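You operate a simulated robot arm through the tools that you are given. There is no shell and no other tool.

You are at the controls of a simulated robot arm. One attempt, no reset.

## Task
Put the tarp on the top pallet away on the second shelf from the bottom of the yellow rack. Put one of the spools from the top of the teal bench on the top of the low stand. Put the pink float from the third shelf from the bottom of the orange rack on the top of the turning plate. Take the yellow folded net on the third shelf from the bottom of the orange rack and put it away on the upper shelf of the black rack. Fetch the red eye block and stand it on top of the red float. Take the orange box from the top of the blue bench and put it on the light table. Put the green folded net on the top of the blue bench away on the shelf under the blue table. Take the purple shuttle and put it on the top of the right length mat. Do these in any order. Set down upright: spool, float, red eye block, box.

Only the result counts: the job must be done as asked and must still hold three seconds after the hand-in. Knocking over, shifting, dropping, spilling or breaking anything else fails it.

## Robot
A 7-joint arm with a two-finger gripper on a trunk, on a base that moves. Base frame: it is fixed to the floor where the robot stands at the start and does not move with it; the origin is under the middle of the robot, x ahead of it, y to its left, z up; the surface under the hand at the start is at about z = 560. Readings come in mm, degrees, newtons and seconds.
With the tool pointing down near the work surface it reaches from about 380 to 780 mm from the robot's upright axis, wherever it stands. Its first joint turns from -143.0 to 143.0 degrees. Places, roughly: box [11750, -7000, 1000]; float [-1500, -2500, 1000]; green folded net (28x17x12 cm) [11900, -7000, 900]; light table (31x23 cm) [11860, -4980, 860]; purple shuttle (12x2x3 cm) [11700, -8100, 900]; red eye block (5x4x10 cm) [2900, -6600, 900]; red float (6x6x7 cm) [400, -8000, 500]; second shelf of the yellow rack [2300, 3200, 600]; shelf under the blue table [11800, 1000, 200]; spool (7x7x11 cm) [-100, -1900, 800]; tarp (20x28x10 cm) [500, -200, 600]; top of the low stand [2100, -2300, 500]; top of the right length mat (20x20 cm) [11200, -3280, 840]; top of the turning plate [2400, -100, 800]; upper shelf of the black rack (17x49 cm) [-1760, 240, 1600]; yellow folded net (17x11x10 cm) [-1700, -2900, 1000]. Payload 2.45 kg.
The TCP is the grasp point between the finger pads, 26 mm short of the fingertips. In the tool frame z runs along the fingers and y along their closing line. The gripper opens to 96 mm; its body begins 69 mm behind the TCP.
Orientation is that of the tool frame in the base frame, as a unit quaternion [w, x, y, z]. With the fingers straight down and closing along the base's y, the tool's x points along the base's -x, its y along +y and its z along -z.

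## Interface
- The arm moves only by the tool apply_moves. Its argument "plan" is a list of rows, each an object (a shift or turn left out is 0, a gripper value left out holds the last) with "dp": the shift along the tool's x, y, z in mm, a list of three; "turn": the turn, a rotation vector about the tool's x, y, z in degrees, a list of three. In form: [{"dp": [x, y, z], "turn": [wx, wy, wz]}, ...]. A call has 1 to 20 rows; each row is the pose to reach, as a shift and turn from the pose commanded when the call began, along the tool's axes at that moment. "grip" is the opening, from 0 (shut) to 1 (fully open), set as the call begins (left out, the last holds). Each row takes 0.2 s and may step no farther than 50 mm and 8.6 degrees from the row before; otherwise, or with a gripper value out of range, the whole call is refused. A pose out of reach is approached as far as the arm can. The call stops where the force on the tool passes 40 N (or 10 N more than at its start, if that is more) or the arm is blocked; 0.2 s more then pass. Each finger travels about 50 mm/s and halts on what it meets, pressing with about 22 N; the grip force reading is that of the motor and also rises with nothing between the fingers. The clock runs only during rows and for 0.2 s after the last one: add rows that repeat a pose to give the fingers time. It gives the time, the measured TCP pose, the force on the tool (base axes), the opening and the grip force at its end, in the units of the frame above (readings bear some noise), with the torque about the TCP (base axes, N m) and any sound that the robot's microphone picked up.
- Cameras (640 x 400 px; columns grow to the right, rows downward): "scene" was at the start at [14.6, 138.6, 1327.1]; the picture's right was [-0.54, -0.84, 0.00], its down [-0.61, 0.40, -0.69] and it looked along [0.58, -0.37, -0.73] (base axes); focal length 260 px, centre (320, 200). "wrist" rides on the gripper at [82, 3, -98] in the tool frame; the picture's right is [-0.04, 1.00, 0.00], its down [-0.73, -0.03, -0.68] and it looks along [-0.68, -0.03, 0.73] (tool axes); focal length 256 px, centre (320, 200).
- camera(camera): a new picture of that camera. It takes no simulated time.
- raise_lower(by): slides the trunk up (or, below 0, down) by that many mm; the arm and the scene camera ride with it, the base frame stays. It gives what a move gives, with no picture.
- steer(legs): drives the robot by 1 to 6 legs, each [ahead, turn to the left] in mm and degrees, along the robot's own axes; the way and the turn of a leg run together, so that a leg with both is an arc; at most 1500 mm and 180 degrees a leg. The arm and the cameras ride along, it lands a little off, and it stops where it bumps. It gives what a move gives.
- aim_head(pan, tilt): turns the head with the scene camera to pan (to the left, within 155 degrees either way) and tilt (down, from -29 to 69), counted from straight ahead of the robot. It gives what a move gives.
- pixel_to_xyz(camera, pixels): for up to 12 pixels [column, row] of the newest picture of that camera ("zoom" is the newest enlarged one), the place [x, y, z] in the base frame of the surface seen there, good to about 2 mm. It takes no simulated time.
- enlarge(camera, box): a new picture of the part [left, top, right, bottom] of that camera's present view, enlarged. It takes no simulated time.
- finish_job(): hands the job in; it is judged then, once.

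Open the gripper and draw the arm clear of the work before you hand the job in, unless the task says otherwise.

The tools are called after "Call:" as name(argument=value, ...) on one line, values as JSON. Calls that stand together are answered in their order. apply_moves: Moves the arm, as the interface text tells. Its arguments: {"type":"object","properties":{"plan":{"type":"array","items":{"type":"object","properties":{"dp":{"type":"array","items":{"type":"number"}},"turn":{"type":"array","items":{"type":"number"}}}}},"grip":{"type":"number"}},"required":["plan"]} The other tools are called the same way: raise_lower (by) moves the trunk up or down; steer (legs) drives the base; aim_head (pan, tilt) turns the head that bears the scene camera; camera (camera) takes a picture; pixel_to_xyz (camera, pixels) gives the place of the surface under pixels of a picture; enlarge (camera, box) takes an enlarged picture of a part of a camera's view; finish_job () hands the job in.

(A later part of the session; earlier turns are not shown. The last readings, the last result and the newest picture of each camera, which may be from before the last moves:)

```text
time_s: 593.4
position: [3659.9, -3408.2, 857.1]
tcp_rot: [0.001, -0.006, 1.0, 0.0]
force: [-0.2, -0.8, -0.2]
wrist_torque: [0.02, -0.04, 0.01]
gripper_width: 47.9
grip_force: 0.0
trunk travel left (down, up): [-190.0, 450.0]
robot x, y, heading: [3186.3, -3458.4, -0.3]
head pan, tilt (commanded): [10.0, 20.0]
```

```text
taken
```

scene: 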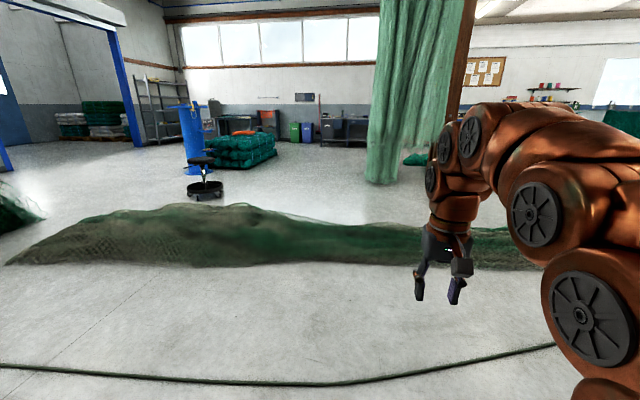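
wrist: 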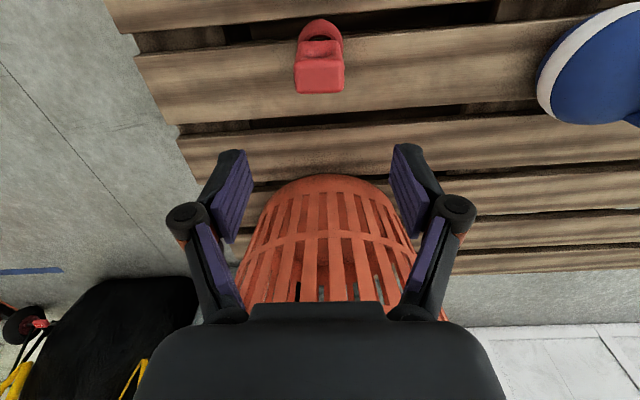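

Corridor centre line: (4600,-5000) then (5300,-7900), with ≥480 mm clearance. I drive it.

Call:
steer(legs=[[0, -47], [1500, 0], [590, 0], [0, -29], [1500, 0], [1400, 0]])

Call:
aim_head(pan=60, tilt=10)

Call:
camera(camera="scene")

Call:
pixel_to_xyz(camera="scene", pixels=[[100, 250], [200, 250], [320, 250], [320, 210], [400, 220], [500, 220], [250, 200], [320, 185], [400, 180], [450, 190], [550, 200], [600, 220]])

```text
time_s: 621.0
position: [5544.3, -8228.9, 857.8]
tcp_rot: [0.001, 0.605, 0.797, 0.0]
force: [-0.3, 0.1, 0.3]
wrist_torque: [-0.01, 0.02, 0.0]
gripper_width: 48.2
grip_force: 0.0
trunk travel left (down, up): [-190.0, 450.0]
robot x, y, heading: [5374.0, -7777.3, -75.3]
head pan, tilt (commanded): [10.0, 20.0]
```

```text
time_s: 622.2
position: [5545.9, -8228.0, 857.1]
tcp_rot: [0.001, 0.605, 0.796, 0.0]
force: [-0.7, 0.1, -0.7]
wrist_torque: [-0.06, -0.02, -0.05]
gripper_width: 48.1
grip_force: 0.1
trunk travel left (down, up): [-190.0, 450.0]
robot x, y, heading: [5373.3, -7779.9, -75.3]
head pan, tilt (commanded): [60.0, 10.0]
```

```text
taken
```

scene: 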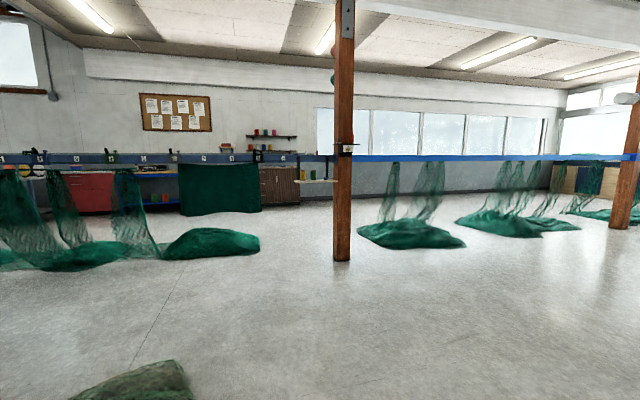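

```text
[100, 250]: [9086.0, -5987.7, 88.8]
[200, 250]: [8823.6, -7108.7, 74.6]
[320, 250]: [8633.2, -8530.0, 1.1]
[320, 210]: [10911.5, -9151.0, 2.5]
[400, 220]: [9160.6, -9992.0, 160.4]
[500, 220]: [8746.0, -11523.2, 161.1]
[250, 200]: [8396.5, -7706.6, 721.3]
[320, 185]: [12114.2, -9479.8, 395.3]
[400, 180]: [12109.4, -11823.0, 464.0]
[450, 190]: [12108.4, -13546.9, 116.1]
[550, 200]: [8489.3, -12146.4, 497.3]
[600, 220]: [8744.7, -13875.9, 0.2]
```

A second numbered rail stands at x≈8350. I look further left (north-east) for its northern end.

Call:
aim_head(pan=110, tilt=10)

Call:
camera(camera="scene")

Call:
pixel_to_xyz(camera="scene", pixels=[[580, 160], [540, 158], [500, 157], [460, 157], [430, 157], [400, 160], [560, 230], [450, 220], [350, 230], [250, 250], [300, 200], [600, 250]])

```text
time_s: 623.3
position: [5545.6, -8229.4, 856.7]
tcp_rot: [0.0, 0.606, 0.796, -0.001]
force: [-0.1, 0.2, -0.5]
wrist_torque: [-0.03, 0.0, -0.02]
gripper_width: 48.0
grip_force: 0.0
trunk travel left (down, up): [-190.0, 450.0]
robot x, y, heading: [5372.7, -7779.0, -75.0]
head pan, tilt (commanded): [110.0, 10.0]
```

```text
taken
```

scene: 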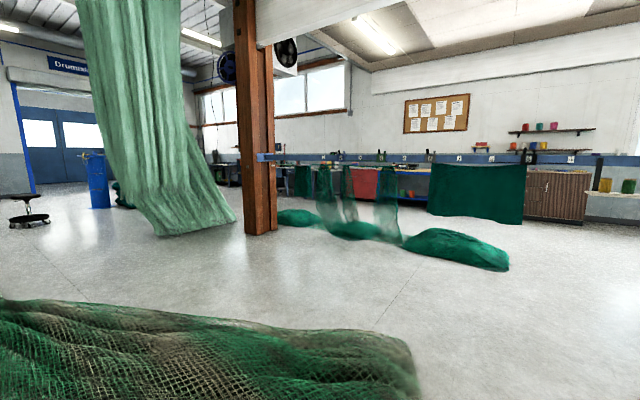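

```text
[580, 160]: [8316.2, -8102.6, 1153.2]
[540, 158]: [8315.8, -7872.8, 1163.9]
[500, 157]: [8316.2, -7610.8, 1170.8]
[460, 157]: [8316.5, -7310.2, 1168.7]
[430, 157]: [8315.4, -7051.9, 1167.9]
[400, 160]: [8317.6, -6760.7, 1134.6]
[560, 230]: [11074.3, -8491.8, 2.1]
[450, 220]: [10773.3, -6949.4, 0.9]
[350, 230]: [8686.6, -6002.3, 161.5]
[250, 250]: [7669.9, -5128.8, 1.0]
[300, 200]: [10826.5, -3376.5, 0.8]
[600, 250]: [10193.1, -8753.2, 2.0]
```

I measure the column base (258,232) and the hanging net curtain's foot (160,235)–(237,215) to find the gap.

Call:
pixel_to_xyz(camera="scene", pixels=[[250, 234], [272, 233], [262, 235], [158, 235], [200, 230], [235, 216], [225, 205], [130, 195], [100, 190], [290, 213], [510, 270], [430, 255]])

Call:
enlarge(camera="scene", box=[60, 120, 340, 260])

```text
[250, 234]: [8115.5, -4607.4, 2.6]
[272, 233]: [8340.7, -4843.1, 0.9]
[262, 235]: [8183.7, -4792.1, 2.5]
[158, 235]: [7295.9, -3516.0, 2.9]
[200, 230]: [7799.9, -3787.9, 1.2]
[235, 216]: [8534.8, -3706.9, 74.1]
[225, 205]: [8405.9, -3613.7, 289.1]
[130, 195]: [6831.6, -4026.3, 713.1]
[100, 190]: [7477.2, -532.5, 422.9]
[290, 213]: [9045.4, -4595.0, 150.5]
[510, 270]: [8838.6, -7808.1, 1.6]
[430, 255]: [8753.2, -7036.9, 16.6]
```

```text
2.29 times, centred on (200, 190) of scene
```

zoom: 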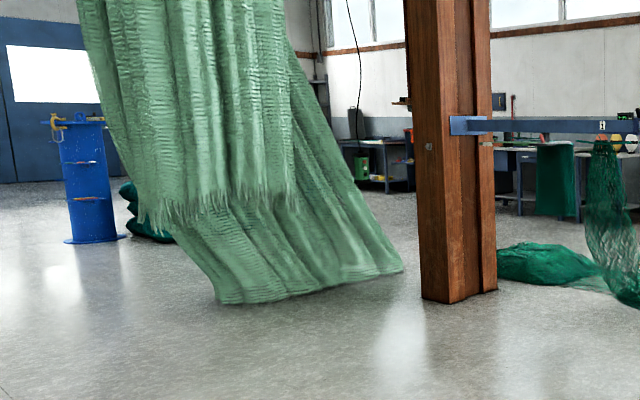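

The gap by column 2 is hampered by the curtain, so I'll round the heap's south end and pass west and north of the curtain. First I drive east to (6900,-7900) and look north.

Call:
steer(legs=[[0, 70], [1500, 0], [0, 95]])

Call:
aim_head(pan=0, tilt=15)

Call:
camera(camera="scene")

Call:
pixel_to_xyz(camera="scene", pixels=[[250, 300], [200, 250], [180, 230], [220, 220], [160, 210], [250, 210], [300, 200], [350, 230], [400, 250], [450, 300], [130, 200], [280, 190]])

```text
time_s: 637.5
position: [6827.5, -7465.0, 856.8]
tcp_rot: [0.001, -0.681, 0.732, 0.002]
force: [-0.5, 0.0, 0.2]
wrist_torque: [0.01, 0.0, 0.01]
gripper_width: 47.9
grip_force: 0.1
trunk travel left (down, up): [-190.0, 450.0]
robot x, y, heading: [6839.3, -7941.8, 85.2]
head pan, tilt (commanded): [110.0, 10.0]
```

```text
time_s: 639.4
position: [6825.5, -7464.5, 857.5]
tcp_rot: [0.001, -0.68, 0.733, 0.001]
force: [0.5, -0.1, 0.4]
wrist_torque: [-0.01, -0.02, 0.0]
gripper_width: 48.0
grip_force: 0.0
trunk travel left (down, up): [-190.0, 450.0]
robot x, y, heading: [6836.8, -7944.6, 85.2]
head pan, tilt (commanded): [0.0, 15.0]
```

```text
taken
```

scene: 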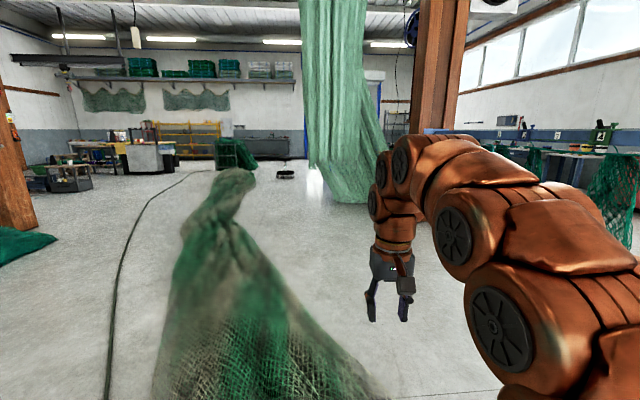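

```text
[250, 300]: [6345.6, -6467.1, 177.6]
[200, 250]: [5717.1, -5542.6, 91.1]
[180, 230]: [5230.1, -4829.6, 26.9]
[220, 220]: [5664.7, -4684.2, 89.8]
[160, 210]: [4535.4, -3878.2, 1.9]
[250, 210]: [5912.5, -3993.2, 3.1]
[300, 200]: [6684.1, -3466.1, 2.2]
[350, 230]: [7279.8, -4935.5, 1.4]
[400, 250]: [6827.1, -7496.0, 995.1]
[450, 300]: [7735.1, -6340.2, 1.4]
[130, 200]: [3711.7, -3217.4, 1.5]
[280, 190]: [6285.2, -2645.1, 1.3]
```

I measure the heap's east edge.

Call:
pixel_to_xyz(camera="scene", pixels=[[395, 392], [360, 360], [325, 330], [300, 300], [280, 270], [262, 245], [250, 225], [250, 190], [258, 178], [330, 200], [315, 165], [365, 202]])

```text
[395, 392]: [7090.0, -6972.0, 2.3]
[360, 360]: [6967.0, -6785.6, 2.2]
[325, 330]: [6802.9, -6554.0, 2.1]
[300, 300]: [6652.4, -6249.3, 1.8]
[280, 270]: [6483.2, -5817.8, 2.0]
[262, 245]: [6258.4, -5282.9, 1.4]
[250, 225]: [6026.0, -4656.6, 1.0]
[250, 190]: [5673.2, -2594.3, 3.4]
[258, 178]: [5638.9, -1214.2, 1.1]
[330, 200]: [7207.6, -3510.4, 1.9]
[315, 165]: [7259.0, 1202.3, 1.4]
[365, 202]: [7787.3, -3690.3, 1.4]
```

I plan waypoints (7650,-7200) → (7450,-6400) → (6420,-4300) → (6250,-2700). I check the curtain's hanging left edge first.

Call:
pixel_to_xyz(camera="scene", pixels=[[308, 60], [312, 120], [318, 155], [345, 195], [360, 120], [330, 170], [385, 150], [303, 20]])

Call:
steer(legs=[[0, -42.7], [1100, 0], [0, 62], [830, 0], [0, 11.5], [1200, 0]])

Call:
aim_head(pan=-20, tilt=10)

Call:
camera(camera="scene")

```text
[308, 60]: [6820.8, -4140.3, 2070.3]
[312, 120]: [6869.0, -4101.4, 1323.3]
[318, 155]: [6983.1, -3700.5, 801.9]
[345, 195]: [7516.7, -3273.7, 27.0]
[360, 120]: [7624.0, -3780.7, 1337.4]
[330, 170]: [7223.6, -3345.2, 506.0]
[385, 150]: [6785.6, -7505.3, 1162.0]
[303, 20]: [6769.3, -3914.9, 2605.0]
```

```text
time_s: 643.7
position: [7315.2, -7411.4, 858.3]
tcp_rot: [0.003, -0.393, 0.92, 0.001]
force: [-0.1, -0.4, -0.5]
wrist_torque: [-0.03, 0.03, -0.03]
gripper_width: 48.1
grip_force: 0.1
trunk travel left (down, up): [-190.0, 450.0]
robot x, y, heading: [7024.1, -7796.7, 47.0]
head pan, tilt (commanded): [0.0, 15.0]
stopped in leg 2: the robot was blocked; the commanded pose is now the measured one
```

```text
time_s: 644.5
position: [7316.9, -7413.5, 859.7]
tcp_rot: [0.003, -0.393, 0.92, 0.002]
force: [-0.5, -0.6, -1.1]
wrist_torque: [0.0, 0.03, -0.01]
gripper_width: 47.9
grip_force: 0.0
trunk travel left (down, up): [-190.0, 450.0]
robot x, y, heading: [7023.9, -7796.2, 47.0]
head pan, tilt (commanded): [-20.0, 10.0]
```

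```text
taken
```

scene: 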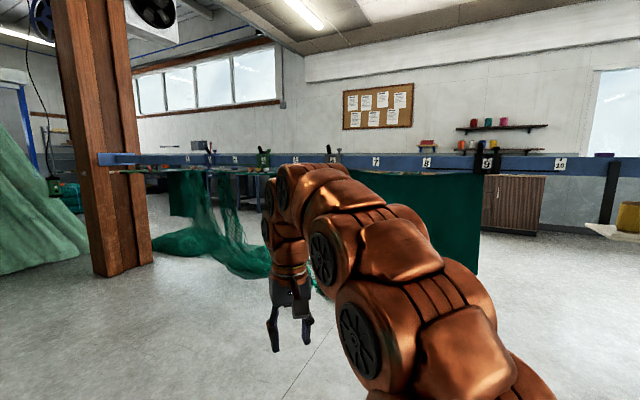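

Blocked at (7024,-7797) – likely the heap's end lies nearer than thought. I look down around the front-left.

Call:
aim_head(pan=35, tilt=50)

Call:
camera(camera="scene")

Call:
pixel_to_xyz(camera="scene", pixels=[[100, 100], [200, 100], [300, 100], [400, 100], [100, 200], [200, 200], [300, 200], [100, 300], [200, 300], [300, 300], [400, 200], [250, 150]])

```text
time_s: 645.8
position: [7316.3, -7413.2, 858.8]
tcp_rot: [0.003, -0.392, 0.92, 0.001]
force: [0.0, 0.2, 0.4]
wrist_torque: [0.01, -0.02, -0.02]
gripper_width: 48.0
grip_force: 0.0
trunk travel left (down, up): [-190.0, 450.0]
robot x, y, heading: [7027.4, -7798.1, 47.0]
head pan, tilt (commanded): [35.0, 50.0]
```

```text
taken
```

scene: 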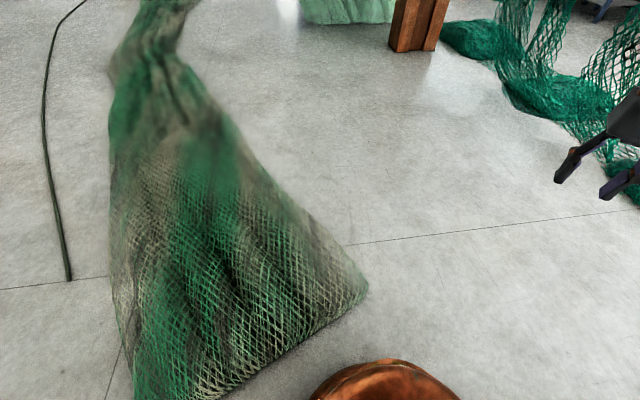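

```text
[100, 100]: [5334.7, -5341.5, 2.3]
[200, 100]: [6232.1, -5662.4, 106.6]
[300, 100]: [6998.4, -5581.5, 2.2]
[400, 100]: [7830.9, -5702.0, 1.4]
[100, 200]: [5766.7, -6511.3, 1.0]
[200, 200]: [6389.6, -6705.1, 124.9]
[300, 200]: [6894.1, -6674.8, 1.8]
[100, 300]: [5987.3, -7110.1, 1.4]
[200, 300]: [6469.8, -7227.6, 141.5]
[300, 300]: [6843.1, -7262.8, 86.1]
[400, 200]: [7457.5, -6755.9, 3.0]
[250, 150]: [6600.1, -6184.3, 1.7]
```

I measure the heap's lower edge points precisely.

Call:
pixel_to_xyz(camera="scene", pixels=[[368, 292], [350, 312], [330, 328], [300, 347], [270, 365], [240, 385], [222, 396], [365, 285], [340, 305], [130, 395], [375, 300], [300, 355]])

Call:
aim_head(pan=90, tilt=60)

Call:
camera(camera="scene")

```text
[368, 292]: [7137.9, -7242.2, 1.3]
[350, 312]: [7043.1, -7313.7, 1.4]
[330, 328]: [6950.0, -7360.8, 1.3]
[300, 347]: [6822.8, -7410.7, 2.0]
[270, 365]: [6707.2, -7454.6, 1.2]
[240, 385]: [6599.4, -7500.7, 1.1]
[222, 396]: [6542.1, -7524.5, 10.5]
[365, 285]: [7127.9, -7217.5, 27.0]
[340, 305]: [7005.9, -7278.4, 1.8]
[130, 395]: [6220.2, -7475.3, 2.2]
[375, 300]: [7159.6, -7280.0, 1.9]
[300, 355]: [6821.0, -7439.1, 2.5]
```

```text
time_s: 647.0
position: [7316.5, -7412.6, 859.2]
tcp_rot: [0.003, -0.393, 0.919, 0.001]
force: [0.5, -0.3, -0.1]
wrist_torque: [0.02, 0.02, 0.01]
gripper_width: 48.1
grip_force: 0.1
trunk travel left (down, up): [-190.0, 450.0]
robot x, y, heading: [7026.7, -7792.9, 46.8]
head pan, tilt (commanded): [90.0, 60.0]
```

```text
taken
```

scene: 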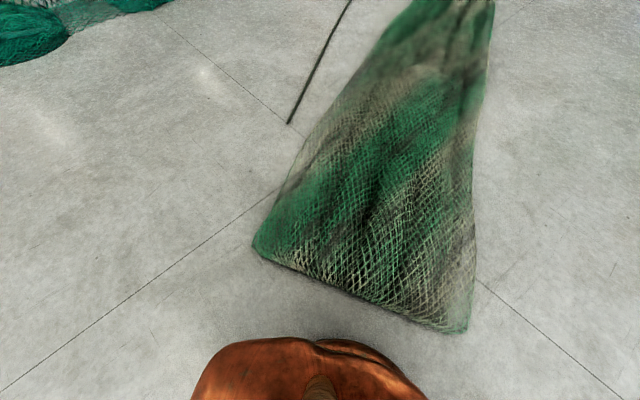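

The robot stopped 450 mm from the heap's visible edge, so its collision shape is bulky. I back off slightly, go east to x≈7745, then north, keeping away from it, and look again before the column gap.

Call:
steer(legs=[[-80, 0], [0, -46.8], [760, 0], [0, 91], [1500, 0], [700, 0]])

Call:
aim_head(pan=0, tilt=20)

Call:
camera(camera="scene")

```text
time_s: 668.3
position: [7642.3, -5161.4, 858.3]
tcp_rot: [-0.002, 0.71, -0.705, -0.002]
force: [-0.3, 0.8, 0.7]
wrist_torque: [0.0, 0.01, -0.01]
gripper_width: 48.0
grip_force: 0.0
trunk travel left (down, up): [-190.0, 450.0]
robot x, y, heading: [7699.2, -5640.2, 90.7]
head pan, tilt (commanded): [90.0, 60.0]
```

```text
time_s: 669.9
position: [7643.1, -5162.3, 859.1]
tcp_rot: [-0.002, 0.71, -0.705, -0.003]
force: [0.7, -0.2, 0.5]
wrist_torque: [0.01, -0.03, 0.0]
gripper_width: 48.1
grip_force: 0.0
trunk travel left (down, up): [-190.0, 450.0]
robot x, y, heading: [7697.2, -5638.2, 91.2]
head pan, tilt (commanded): [0.0, 20.0]
```

```text
taken
```

scene: 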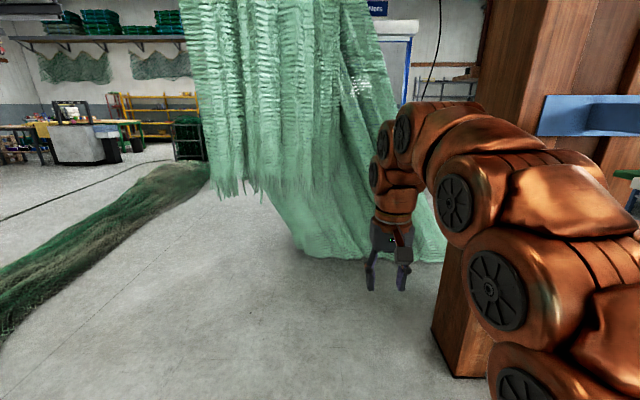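

I measure curtain hem/fringe and the column faces from here.

Call:
pixel_to_xyz(camera="scene", pixels=[[305, 255], [350, 260], [440, 262], [230, 190], [290, 180], [340, 185], [380, 60], [440, 335], [455, 250], [460, 376], [480, 378], [500, 60]])

Call:
aim_head(pan=-25, tilt=30)

Call:
camera(camera="scene")

```text
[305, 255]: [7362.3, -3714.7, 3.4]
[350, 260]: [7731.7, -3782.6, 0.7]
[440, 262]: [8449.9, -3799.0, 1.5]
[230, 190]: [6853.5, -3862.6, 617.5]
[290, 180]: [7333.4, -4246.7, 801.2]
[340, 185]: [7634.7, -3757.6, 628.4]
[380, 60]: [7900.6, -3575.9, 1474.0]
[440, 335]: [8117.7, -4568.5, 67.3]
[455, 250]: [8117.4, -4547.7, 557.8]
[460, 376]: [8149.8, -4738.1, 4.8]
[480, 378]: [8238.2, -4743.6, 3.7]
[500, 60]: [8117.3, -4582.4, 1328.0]
```

```text
time_s: 670.8
position: [7641.4, -5161.4, 858.3]
tcp_rot: [-0.002, 0.71, -0.704, -0.002]
force: [0.0, 0.2, -0.5]
wrist_torque: [0.01, -0.04, -0.01]
gripper_width: 47.8
grip_force: 0.0
trunk travel left (down, up): [-190.0, 450.0]
robot x, y, heading: [7701.5, -5639.8, 90.8]
head pan, tilt (commanded): [-25.0, 30.0]
```

```text
taken
```

scene: 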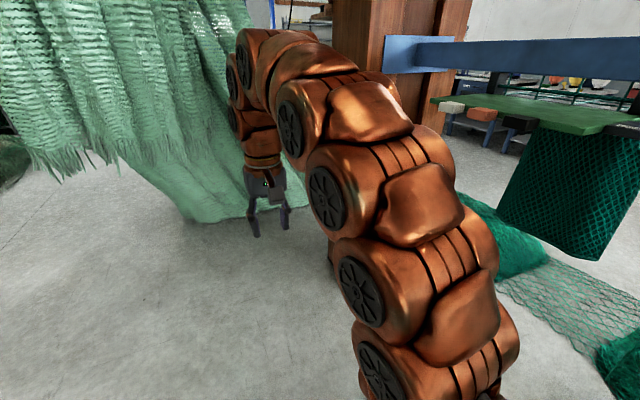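

The column gap (y -4530 to -3800) is only ~730 mm, too tight. West of the curtain looks wider (heap edge x≈5950, curtain x≥6850 at y≈-4000), so I go that way in small legs.

Call:
steer(legs=[[0, 46], [1372, 0], [0, -30]])

Call:
aim_head(pan=0, tilt=25)

Call:
camera(camera="scene")

Call:
pixel_to_xyz(camera="scene", pixels=[[250, 250], [200, 280], [150, 300], [280, 230], [300, 220], [400, 200], [450, 200], [500, 200], [430, 150], [400, 120], [420, 230], [480, 250]])

```text
time_s: 681.2
position: [6512.8, -4240.9, 859.4]
tcp_rot: [-0.002, 0.8, -0.599, -0.004]
force: [0.2, -0.7, -0.8]
wrist_torque: [-0.03, 0.01, -0.01]
gripper_width: 47.8
grip_force: 0.1
trunk travel left (down, up): [-190.0, 450.0]
robot x, y, heading: [6698.4, -4687.6, 106.8]
head pan, tilt (commanded): [-25.0, 30.0]
```

```text
time_s: 682.1
position: [6512.9, -4241.4, 857.9]
tcp_rot: [-0.002, 0.801, -0.599, -0.004]
force: [-0.3, -0.9, -0.3]
wrist_torque: [-0.01, -0.01, 0.0]
gripper_width: 48.2
grip_force: 0.1
trunk travel left (down, up): [-190.0, 450.0]
robot x, y, heading: [6700.4, -4683.6, 107.2]
head pan, tilt (commanded): [0.0, 25.0]
```

```text
taken
```

scene: 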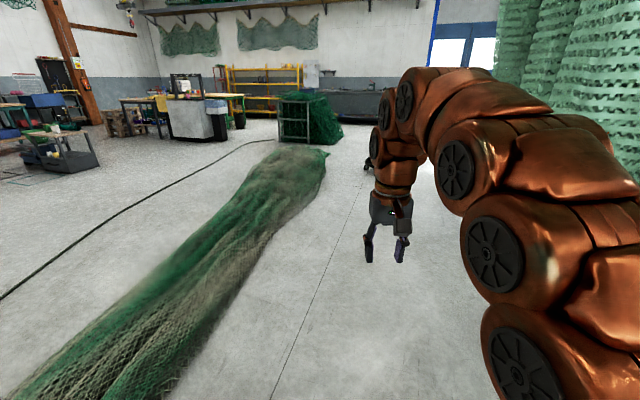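

```text
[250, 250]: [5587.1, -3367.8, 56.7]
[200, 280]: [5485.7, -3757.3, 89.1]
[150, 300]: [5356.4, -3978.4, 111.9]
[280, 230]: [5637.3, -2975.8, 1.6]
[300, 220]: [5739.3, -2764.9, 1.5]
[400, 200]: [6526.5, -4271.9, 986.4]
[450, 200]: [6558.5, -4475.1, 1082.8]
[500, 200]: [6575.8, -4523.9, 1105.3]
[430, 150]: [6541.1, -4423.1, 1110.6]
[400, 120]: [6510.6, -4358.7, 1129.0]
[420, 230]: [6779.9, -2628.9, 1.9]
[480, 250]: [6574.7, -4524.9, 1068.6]
```

No blockage. I continue past the curtain's west edge and then north.

Call:
steer(legs=[[770, 0], [0, -14], [1000, 0], [0, -93]])

Call:
aim_head(pan=0, tilt=12)

Call:
camera(camera="scene")

Call:
aim_head(pan=-50, tilt=12)

Call:
camera(camera="scene")

```text
time_s: 695.9
position: [6866.0, -2895.7, 859.4]
tcp_rot: [0.004, -0.003, 1.0, 0.0]
force: [-0.2, -0.5, -0.2]
wrist_torque: [0.0, 0.01, -0.02]
gripper_width: 48.0
grip_force: 0.0
trunk travel left (down, up): [-190.0, 450.0]
robot x, y, heading: [6390.3, -2953.3, 0.9]
head pan, tilt (commanded): [0.0, 25.0]
```

```text
time_s: 696.6
position: [6866.9, -2896.7, 858.7]
tcp_rot: [0.003, -0.003, 1.0, 0.0]
force: [-0.1, -0.6, -0.5]
wrist_torque: [-0.03, 0.03, 0.01]
gripper_width: 48.3
grip_force: 0.1
trunk travel left (down, up): [-190.0, 450.0]
robot x, y, heading: [6388.6, -2953.1, 0.9]
head pan, tilt (commanded): [0.0, 12.0]
```

```text
taken
```

scene: 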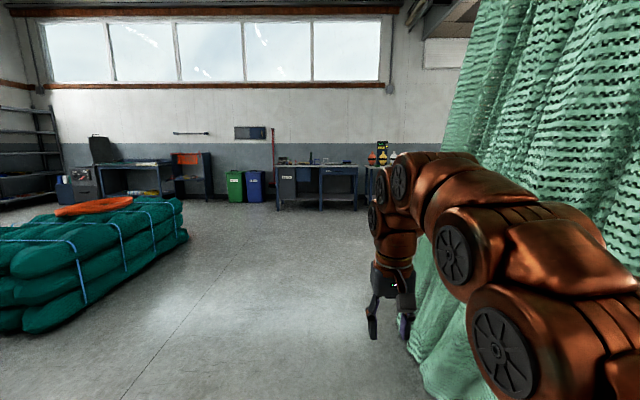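

```text
time_s: 697.8
position: [6867.8, -2895.9, 858.0]
tcp_rot: [0.004, -0.003, 1.0, 0.001]
force: [0.1, 0.6, 0.2]
wrist_torque: [0.01, -0.04, 0.04]
gripper_width: 48.2
grip_force: 0.0
trunk travel left (down, up): [-190.0, 450.0]
robot x, y, heading: [6386.3, -2954.8, 1.0]
head pan, tilt (commanded): [-50.0, 12.0]
```

```text
taken
```

scene: 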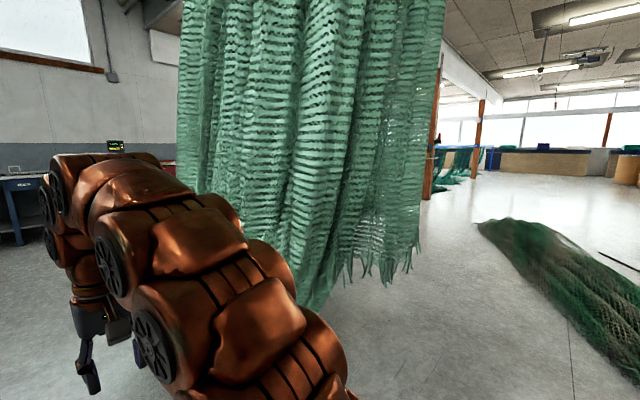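

I measure the curtain's north face to choose a safe eastward line.

Call:
aim_head(pan=-15, tilt=15)

Call:
camera(camera="scene")

Call:
pixel_to_xyz(camera="scene", pixels=[[360, 330], [370, 250], [380, 150], [400, 80], [420, 300], [450, 50], [350, 340], [370, 370], [500, 50], [330, 250], [410, 30], [400, 370]])

```text
time_s: 698.8
position: [6866.1, -2894.9, 858.4]
tcp_rot: [0.003, -0.003, 1.0, 0.0]
force: [-0.2, 0.5, 0.8]
wrist_torque: [-0.01, 0.02, -0.01]
gripper_width: 48.0
grip_force: 0.1
trunk travel left (down, up): [-190.0, 450.0]
robot x, y, heading: [6390.9, -2950.8, 0.8]
head pan, tilt (commanded): [-15.0, 15.0]
```

```text
taken
```

scene: 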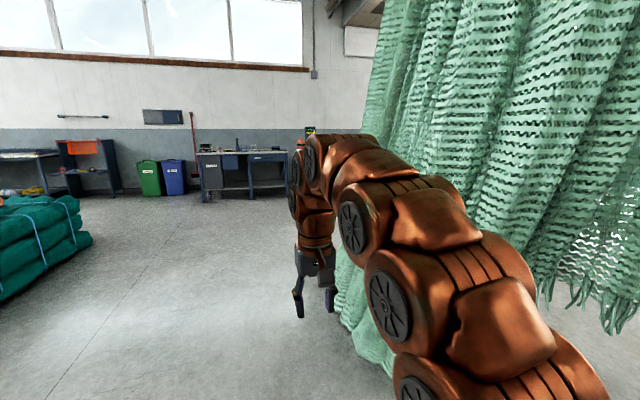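

```text
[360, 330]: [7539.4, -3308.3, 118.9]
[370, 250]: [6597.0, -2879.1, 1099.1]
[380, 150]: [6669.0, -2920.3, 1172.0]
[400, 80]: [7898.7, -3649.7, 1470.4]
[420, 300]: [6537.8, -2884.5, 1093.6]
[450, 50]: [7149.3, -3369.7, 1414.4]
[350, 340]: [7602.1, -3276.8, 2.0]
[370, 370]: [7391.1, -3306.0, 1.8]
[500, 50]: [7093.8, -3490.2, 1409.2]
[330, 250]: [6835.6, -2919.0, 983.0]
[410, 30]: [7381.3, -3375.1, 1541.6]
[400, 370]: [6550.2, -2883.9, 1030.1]
```

Curtain foot is at y≈-3290, so I swing a bit north and head east to x≈10000.

Call:
steer(legs=[[0, 10], [1500, 0], [0, -11], [1500, 0], [700, 0]])

Call:
aim_head(pan=0, tilt=12)

Call:
camera(camera="scene")

Call:
aim_head(pan=-60, tilt=12)

Call:
camera(camera="scene")

Call:
aim_head(pan=60, tilt=12)

Call:
camera(camera="scene")

```text
time_s: 718.2
position: [10538.9, -2615.0, 858.7]
tcp_rot: [0.003, 0.008, 1.0, 0.0]
force: [0.2, -0.3, -0.6]
wrist_torque: [-0.02, 0.03, -0.02]
gripper_width: 47.9
grip_force: 0.0
trunk travel left (down, up): [-190.0, 450.0]
robot x, y, heading: [10062.4, -2662.2, -0.3]
head pan, tilt (commanded): [-15.0, 15.0]
```

```text
time_s: 718.9
position: [10538.7, -2614.6, 857.7]
tcp_rot: [0.003, 0.007, 1.0, 0.001]
force: [0.3, -0.4, -0.4]
wrist_torque: [0.0, 0.05, -0.04]
gripper_width: 48.1
grip_force: 0.1
trunk travel left (down, up): [-190.0, 450.0]
robot x, y, heading: [10056.0, -2664.7, -0.1]
head pan, tilt (commanded): [0.0, 12.0]
```

```text
taken
```

scene: 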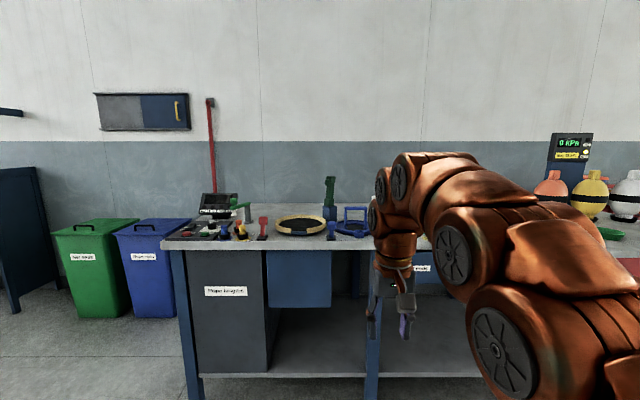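

```text
time_s: 720.2
position: [10539.3, -2614.2, 858.6]
tcp_rot: [0.003, 0.006, 1.0, 0.0]
force: [-0.2, 0.6, 0.6]
wrist_torque: [0.02, -0.01, -0.01]
gripper_width: 47.8
grip_force: 0.0
trunk travel left (down, up): [-190.0, 450.0]
robot x, y, heading: [10061.1, -2664.5, -0.2]
head pan, tilt (commanded): [-60.0, 12.0]
```

```text
taken
```

scene: 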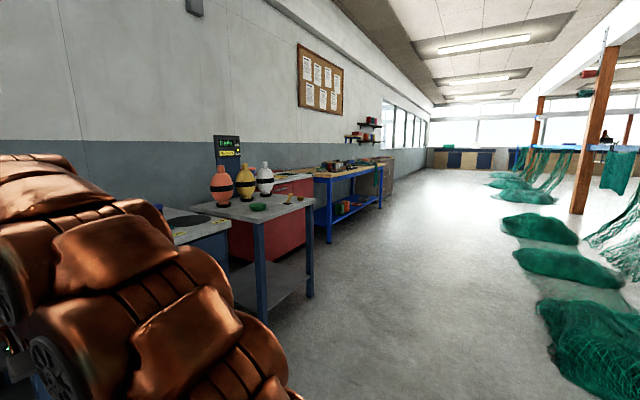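

```text
time_s: 722.2
position: [10539.3, -2614.7, 858.2]
tcp_rot: [0.003, 0.007, 1.0, 0.0]
force: [-0.3, 0.8, 0.7]
wrist_torque: [0.01, -0.01, 0.0]
gripper_width: 47.6
grip_force: 0.1
trunk travel left (down, up): [-190.0, 450.0]
robot x, y, heading: [10063.0, -2665.3, -0.3]
head pan, tilt (commanded): [60.0, 12.0]
```

```text
taken
```

scene: 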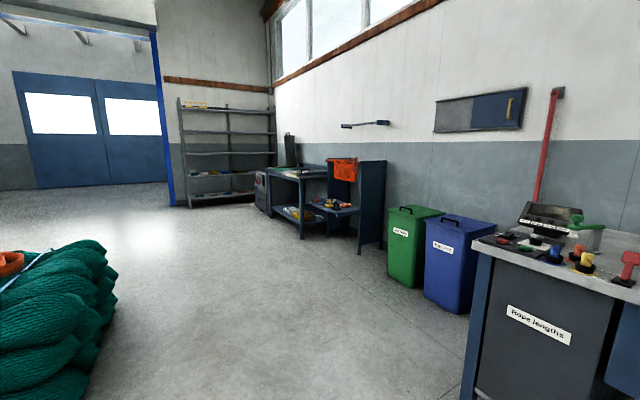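

I can see the benches along the east wall. I look south and measure the lane between benches and net heaps.

Call:
aim_head(pan=-70, tilt=15)

Call:
camera(camera="scene")

Call:
pixel_to_xyz(camera="scene", pixels=[[210, 290], [262, 255], [275, 225], [325, 190], [470, 265], [460, 220], [430, 200], [400, 165], [200, 310], [480, 330], [300, 160], [335, 155]])

Call:
enlarge(camera="scene", box=[120, 90, 360, 240])

```text
time_s: 724.4
position: [10539.8, -2615.7, 858.0]
tcp_rot: [0.003, 0.007, 1.0, 0.0]
force: [-0.1, 0.1, 0.2]
wrist_torque: [0.02, 0.03, -0.02]
gripper_width: 47.8
grip_force: 0.2
trunk travel left (down, up): [-190.0, 450.0]
robot x, y, heading: [10066.1, -2663.4, -0.1]
head pan, tilt (commanded): [-70.0, 15.0]
```

```text
taken
```

scene: 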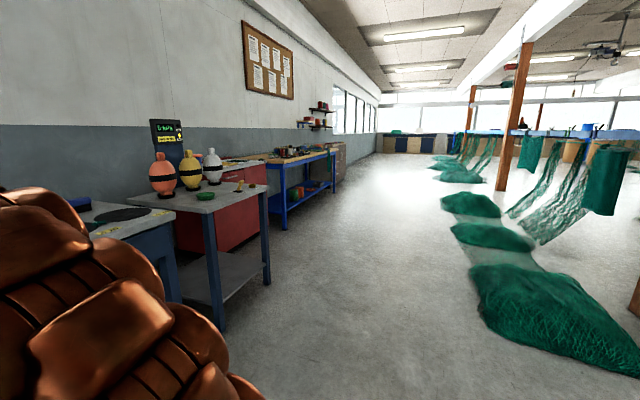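

```text
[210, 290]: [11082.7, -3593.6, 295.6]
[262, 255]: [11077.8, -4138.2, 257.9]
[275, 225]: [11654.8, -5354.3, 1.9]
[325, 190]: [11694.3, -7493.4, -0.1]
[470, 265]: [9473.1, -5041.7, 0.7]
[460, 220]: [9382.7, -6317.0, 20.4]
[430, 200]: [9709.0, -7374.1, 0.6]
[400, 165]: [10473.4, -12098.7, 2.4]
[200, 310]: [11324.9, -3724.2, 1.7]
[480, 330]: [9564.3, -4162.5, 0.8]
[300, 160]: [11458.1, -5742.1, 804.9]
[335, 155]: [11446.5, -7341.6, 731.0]
```

```text
2.67 times, centred on (240, 165) of scene
```

zoom: 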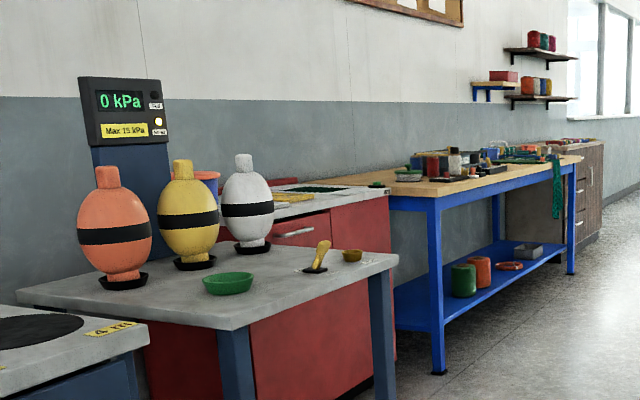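

Lane at x≈10450 is ~1.4 m wide and clear. I drive there and south to y≈-6950, then face the blue bench.

Call:
steer(legs=[[380, 0], [0, -90], [1500, 0], [1500, 0], [1300, 0], [0, 90]])

Call:
aim_head(pan=0, tilt=20)

Call:
camera(camera="scene")

Call:
enlarge(camera="scene", box=[200, 120, 500, 270])

```text
time_s: 754.8
position: [10944.3, -6906.7, 858.3]
tcp_rot: [0.004, -0.037, 0.999, 0.0]
force: [0.1, 0.1, 0.3]
wrist_torque: [0.02, 0.01, -0.01]
gripper_width: 48.2
grip_force: 0.0
trunk travel left (down, up): [-190.0, 450.0]
robot x, y, heading: [10474.3, -6993.7, 4.4]
head pan, tilt (commanded): [-70.0, 15.0]
```

```text
time_s: 756.2
position: [10944.7, -6904.8, 858.2]
tcp_rot: [0.004, -0.036, 0.999, 0.0]
force: [-0.1, 0.2, -0.2]
wrist_torque: [-0.01, 0.0, 0.03]
gripper_width: 48.0
grip_force: 0.1
trunk travel left (down, up): [-190.0, 450.0]
robot x, y, heading: [10466.6, -6994.4, 5.0]
head pan, tilt (commanded): [0.0, 20.0]
```

```text
taken
```

scene: 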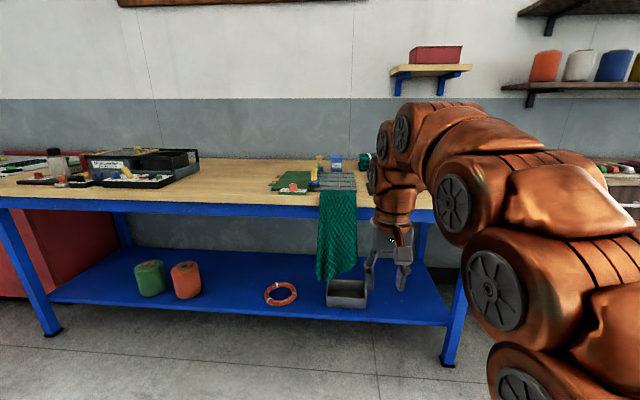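

```text
2.13 times, centred on (350, 195) of scene
```

zoom: 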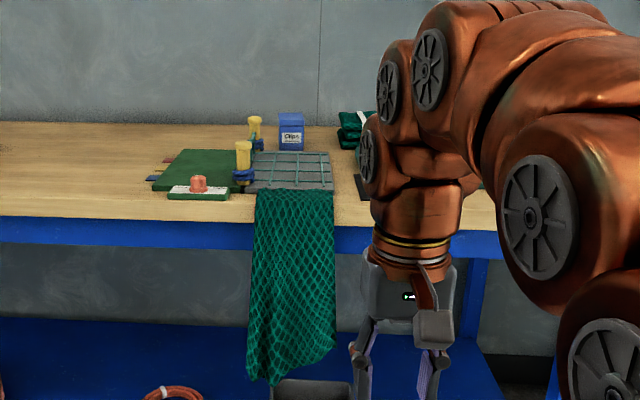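

The arm hides the right part of the bench. I turn the robot 40° left and look right with the head.

Call:
steer(legs=[[0, 45]])

Call:
aim_head(pan=-60, tilt=20)

Call:
camera(camera="scene")

Call:
enlarge(camera="scene", box=[220, 110, 460, 260])

```text
time_s: 758.7
position: [10734.9, -6592.9, 858.2]
tcp_rot: [0.004, -0.425, 0.905, 0.002]
force: [-0.5, 0.1, 0.4]
wrist_torque: [-0.01, 0.01, -0.02]
gripper_width: 47.9
grip_force: 0.0
trunk travel left (down, up): [-190.0, 450.0]
robot x, y, heading: [10472.1, -6995.0, 50.7]
head pan, tilt (commanded): [0.0, 20.0]
```

```text
time_s: 760.0
position: [10734.7, -6593.5, 858.3]
tcp_rot: [0.004, -0.425, 0.905, 0.002]
force: [0.0, -0.1, 0.1]
wrist_torque: [-0.01, -0.01, 0.01]
gripper_width: 48.1
grip_force: 0.1
trunk travel left (down, up): [-190.0, 450.0]
robot x, y, heading: [10471.8, -6993.0, 50.6]
head pan, tilt (commanded): [-60.0, 20.0]
```

```text
taken
```

scene: 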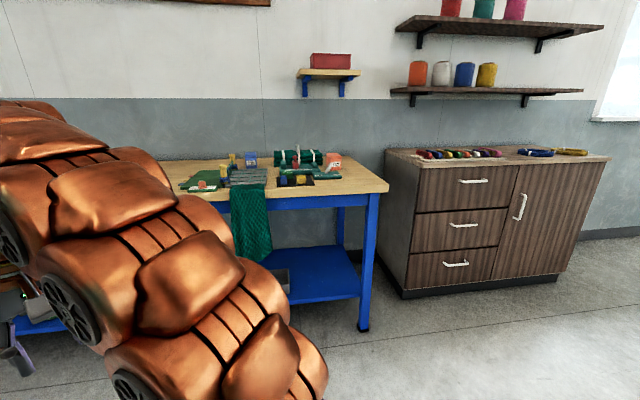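

```text
2.67 times, centred on (340, 185) of scene
```

zoom: 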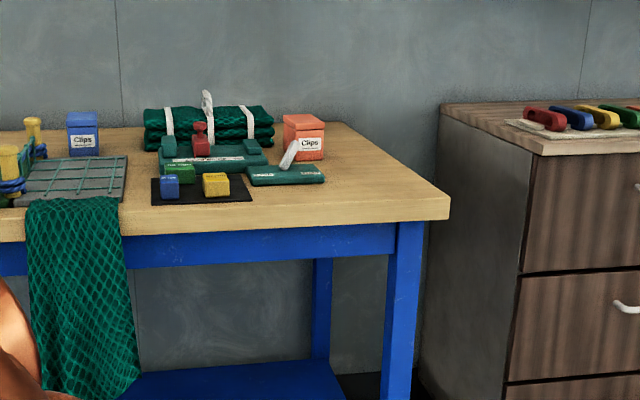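

Orange "Clips" box at zoom (303,137), folded green net with a handle at (207,125), colored shuttles on the drawer unit. I measure all of them.

Call:
pixel_to_xyz(camera="zoom", pixels=[[303, 140], [285, 140], [320, 145], [303, 120], [303, 158], [207, 100], [207, 130], [150, 130], [265, 130], [200, 165], [290, 178], [435, 205]])

Call:
enlarge(camera="scene", box=[240, 140, 360, 215])

Call:
pixel_to_xyz(camera="zoom", pixels=[[290, 60], [290, 80], [295, 100], [280, 50], [190, 70], [430, 90], [505, 130], [460, 130], [500, 85], [540, 95], [480, 80], [285, 120]])

```text
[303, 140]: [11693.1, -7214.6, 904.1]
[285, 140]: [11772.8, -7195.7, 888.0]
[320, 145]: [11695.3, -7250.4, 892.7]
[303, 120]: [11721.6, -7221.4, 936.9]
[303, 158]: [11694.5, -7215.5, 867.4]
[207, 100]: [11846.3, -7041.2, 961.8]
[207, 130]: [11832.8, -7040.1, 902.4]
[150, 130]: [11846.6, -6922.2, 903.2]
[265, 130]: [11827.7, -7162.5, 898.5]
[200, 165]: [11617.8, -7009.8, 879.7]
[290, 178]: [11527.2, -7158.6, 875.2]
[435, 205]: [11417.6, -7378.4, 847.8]
```

```text
5.33 times, centred on (300, 178) of scene
```

zoom: 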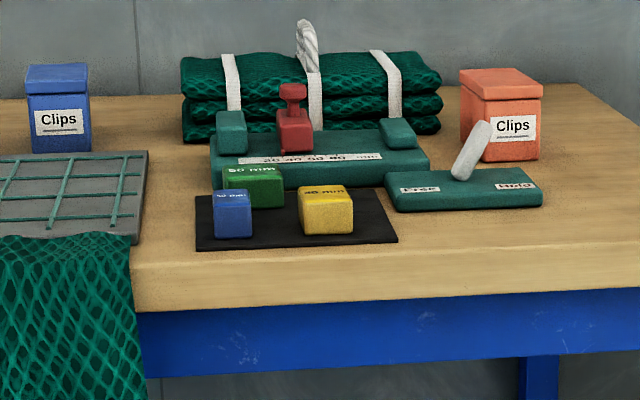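

```text
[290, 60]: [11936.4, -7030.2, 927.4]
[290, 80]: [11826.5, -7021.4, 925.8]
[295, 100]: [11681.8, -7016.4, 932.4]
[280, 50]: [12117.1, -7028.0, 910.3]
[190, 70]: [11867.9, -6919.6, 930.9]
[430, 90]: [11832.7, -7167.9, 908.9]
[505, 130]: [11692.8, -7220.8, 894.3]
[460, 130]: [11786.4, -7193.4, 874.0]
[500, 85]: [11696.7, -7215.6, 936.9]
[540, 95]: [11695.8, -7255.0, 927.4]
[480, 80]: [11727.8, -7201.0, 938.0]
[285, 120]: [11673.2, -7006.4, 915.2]
```

Box: front x≈11693, y -7257…-7190, top z≈938. Net: handle along x at y≈-7035, top z≈962. I raise the trunk 270 mm so the hand clears the bench, then drive in front of the box.

Call:
raise_lower(by=270)

Call:
steer(legs=[[0, -73], [590, 0], [0, 22.4]])

Call:
camera(camera="wrist")

Call:
aim_head(pan=0, tilt=30)

Call:
camera(camera="scene")

```text
time_s: 762.8
position: [10735.0, -6594.3, 1128.6]
tcp_rot: [0.003, -0.425, 0.905, 0.002]
force: [-0.5, 0.2, 0.0]
wrist_torque: [0.03, 0.01, 0.01]
gripper_width: 48.0
grip_force: 0.0
trunk travel left (down, up): [-460.0, 180.0]
robot x, y, heading: [10473.3, -6994.5, 51.0]
head pan, tilt (commanded): [-60.0, 20.0]
```

```text
time_s: 770.4
position: [11499.2, -7147.9, 1128.7]
tcp_rot: [0.004, -0.006, 1.0, 0.0]
force: [0.6, 0.1, 0.4]
wrist_torque: [0.01, -0.02, -0.01]
gripper_width: 47.6
grip_force: 0.0
trunk travel left (down, up): [-460.0, 180.0]
robot x, y, heading: [11022.8, -7205.3, 1.4]
head pan, tilt (commanded): [-60.0, 20.0]
```

```text
taken
```

wrist: 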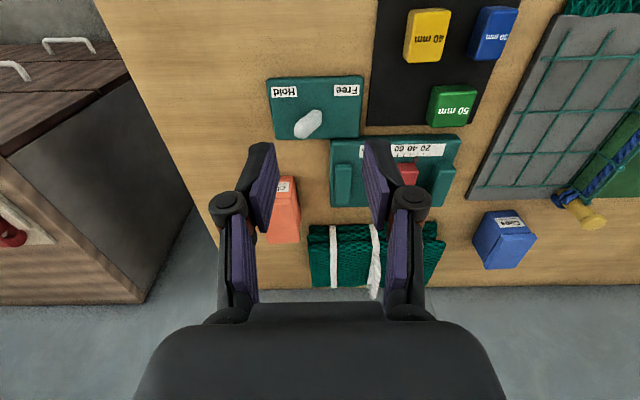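

```text
time_s: 771.7
position: [11499.5, -7148.1, 1128.5]
tcp_rot: [0.004, -0.006, 1.0, 0.0]
force: [0.6, 0.0, -0.1]
wrist_torque: [0.0, 0.0, 0.01]
gripper_width: 47.7
grip_force: 0.2
trunk travel left (down, up): [-460.0, 180.0]
robot x, y, heading: [11023.5, -7209.8, 1.4]
head pan, tilt (commanded): [0.0, 30.0]
```

```text
taken
```

scene: 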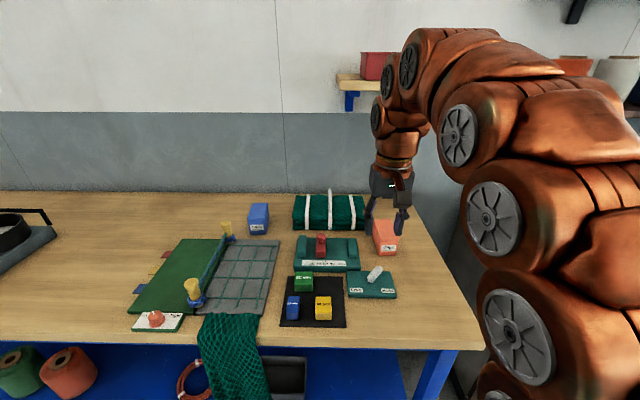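

I measure the box corners and the wall shelf from here.

Call:
enlarge(camera="scene", box=[280, 170, 440, 310])

Call:
pixel_to_xyz(camera="zoom", pixels=[[385, 230], [420, 265], [460, 255], [440, 240], [395, 250], [420, 290], [430, 225], [470, 245], [400, 300], [350, 130], [345, 160], [170, 180]])

Call:
pixel_to_xyz(camera="scene", pixels=[[360, 85], [340, 85], [352, 105], [375, 65], [330, 200], [330, 215], [330, 190], [298, 210], [362, 210], [320, 240], [420, 300], [400, 340]])

```text
2.86 times, centred on (360, 240) of scene
```

zoom: 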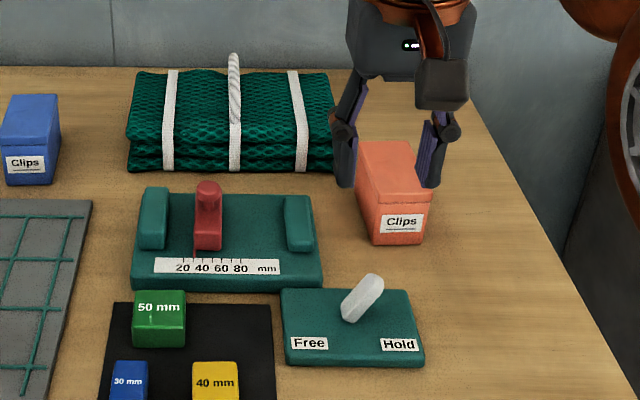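

```text
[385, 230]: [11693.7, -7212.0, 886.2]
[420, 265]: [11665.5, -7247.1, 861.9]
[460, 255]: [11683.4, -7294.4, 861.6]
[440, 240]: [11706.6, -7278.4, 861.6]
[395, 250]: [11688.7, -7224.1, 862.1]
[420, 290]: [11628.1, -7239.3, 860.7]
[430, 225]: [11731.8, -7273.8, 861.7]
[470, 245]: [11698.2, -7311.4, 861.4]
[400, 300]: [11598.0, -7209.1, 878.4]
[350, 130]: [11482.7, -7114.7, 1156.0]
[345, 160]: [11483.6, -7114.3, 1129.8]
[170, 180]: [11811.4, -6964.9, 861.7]
```

```text
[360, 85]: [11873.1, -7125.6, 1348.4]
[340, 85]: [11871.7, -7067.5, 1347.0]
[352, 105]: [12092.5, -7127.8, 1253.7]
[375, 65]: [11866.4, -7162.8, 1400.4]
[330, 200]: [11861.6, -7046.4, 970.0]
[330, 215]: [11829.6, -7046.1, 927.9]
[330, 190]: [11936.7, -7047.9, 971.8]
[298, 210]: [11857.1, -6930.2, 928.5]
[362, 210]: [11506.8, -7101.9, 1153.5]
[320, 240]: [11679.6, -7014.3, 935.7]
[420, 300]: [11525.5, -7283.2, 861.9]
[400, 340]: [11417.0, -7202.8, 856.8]
```

I pick the box's top corners precisely.

Call:
pixel_to_xyz(camera="zoom", pixels=[[378, 192], [425, 188], [362, 145], [408, 142], [395, 170], [378, 238], [424, 236], [400, 185]])

Call:
pixel_to_xyz(camera="wrist", pixels=[[270, 200], [292, 185], [290, 235], [280, 238], [298, 235], [286, 210], [272, 235], [296, 185]])

```text
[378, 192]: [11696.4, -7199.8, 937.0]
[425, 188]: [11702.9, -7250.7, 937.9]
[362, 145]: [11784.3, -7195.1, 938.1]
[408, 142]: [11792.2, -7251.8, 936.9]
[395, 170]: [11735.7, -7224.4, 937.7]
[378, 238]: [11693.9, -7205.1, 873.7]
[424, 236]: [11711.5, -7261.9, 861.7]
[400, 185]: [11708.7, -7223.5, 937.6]
```

```text
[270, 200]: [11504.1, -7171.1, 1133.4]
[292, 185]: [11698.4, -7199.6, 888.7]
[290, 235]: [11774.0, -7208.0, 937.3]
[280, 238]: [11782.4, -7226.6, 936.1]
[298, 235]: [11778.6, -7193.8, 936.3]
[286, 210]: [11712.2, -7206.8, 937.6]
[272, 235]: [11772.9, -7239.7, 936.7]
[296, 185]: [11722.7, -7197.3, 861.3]
```

Box is 62 × 100 × 76 mm, centre (11743, -7224.5). I raise the trunk 120 mm and bring the hand over it from above.

Call:
raise_lower(by=120)

Call:
apply_moves(plan=[{"dp": [-20, -9, 40]}, {"dp": [-45, -18, 80]}, {"dp": [-75, -27, 115]}, {"dp": [-110, -37, 145]}, {"dp": [-145, -48, 175]}, {"dp": [-180, -59, 205]}, {"dp": [-212, -70, 225]}, {"dp": [-242.8, -79.4, 228]}, {"dp": [-242.8, -79.4, 228]}], grip=1.0)

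Call:
camera(camera="wrist")

```text
time_s: 773.2
position: [11499.2, -7147.7, 1248.4]
tcp_rot: [0.004, -0.006, 1.0, 0.001]
force: [0.1, 0.1, -0.2]
wrist_torque: [-0.01, 0.03, 0.01]
gripper_width: 47.9
grip_force: 0.1
trunk travel left (down, up): [-580.0, 60.0]
robot x, y, heading: [11026.8, -7205.3, 1.2]
head pan, tilt (commanded): [0.0, 30.0]
```

```text
time_s: 775.2
position: [11744.3, -7224.0, 1022.5]
tcp_rot: [0.003, -0.005, 1.0, -0.001]
force: [0.1, 0.5, -0.3]
wrist_torque: [-0.02, 0.02, -0.01]
gripper_width: 95.9
grip_force: 0.1
trunk travel left (down, up): [-580.0, 60.0]
robot x, y, heading: [11020.6, -7209.4, 1.2]
head pan, tilt (commanded): [0.0, 30.0]
```

```text
taken
```

wrist: 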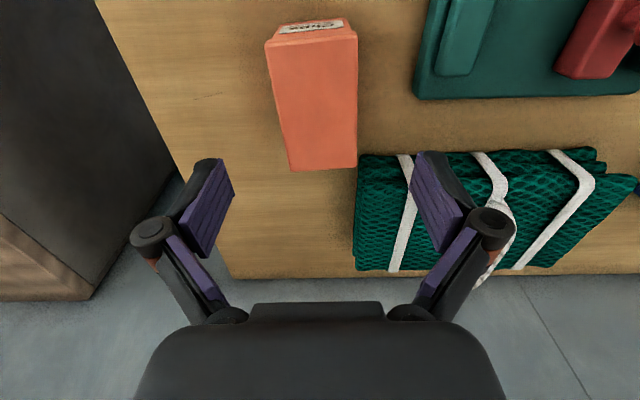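

Box is between the open fingers. I descend to z≈905 and close.

Call:
apply_moves(plan=[{"dp": [1, 0, 30]}, {"dp": [1, 0, 60]}, {"dp": [1, 0, 90]}, {"dp": [1, 0, 117]}, {"dp": [1, 0, 117]}])

Call:
camera(camera="wrist")

Call:
apply_moves(plan=[{"dp": [0, 0, 0]}, {"dp": [0, 0, 0]}, {"dp": [0, 0, 0]}, {"dp": [0, 0, 0]}], grip=0)

```text
time_s: 776.4
position: [11743.6, -7223.6, 904.4]
tcp_rot: [0.003, -0.006, 1.0, 0.0]
force: [0.4, 0.8, 0.0]
wrist_torque: [0.0, 0.0, -0.01]
gripper_width: 96.0
grip_force: 0.1
trunk travel left (down, up): [-580.0, 60.0]
robot x, y, heading: [11019.7, -7209.3, 1.1]
head pan, tilt (commanded): [0.0, 30.0]
```

```text
taken
```

wrist: 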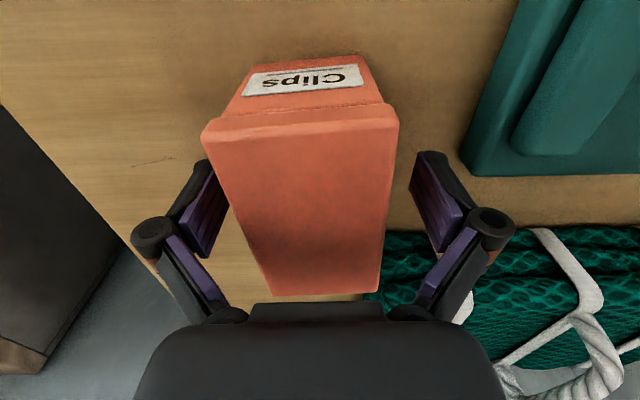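

```text
time_s: 777.4
position: [11744.0, -7223.3, 907.6]
tcp_rot: [0.003, -0.006, 1.0, 0.001]
force: [0.2, -1.3, 3.4]
wrist_torque: [0.01, 0.03, 0.07]
gripper_width: 58.6
grip_force: 22.4
trunk travel left (down, up): [-580.0, 60.0]
robot x, y, heading: [11023.8, -7207.6, 1.1]
head pan, tilt (commanded): [0.0, 30.0]
```

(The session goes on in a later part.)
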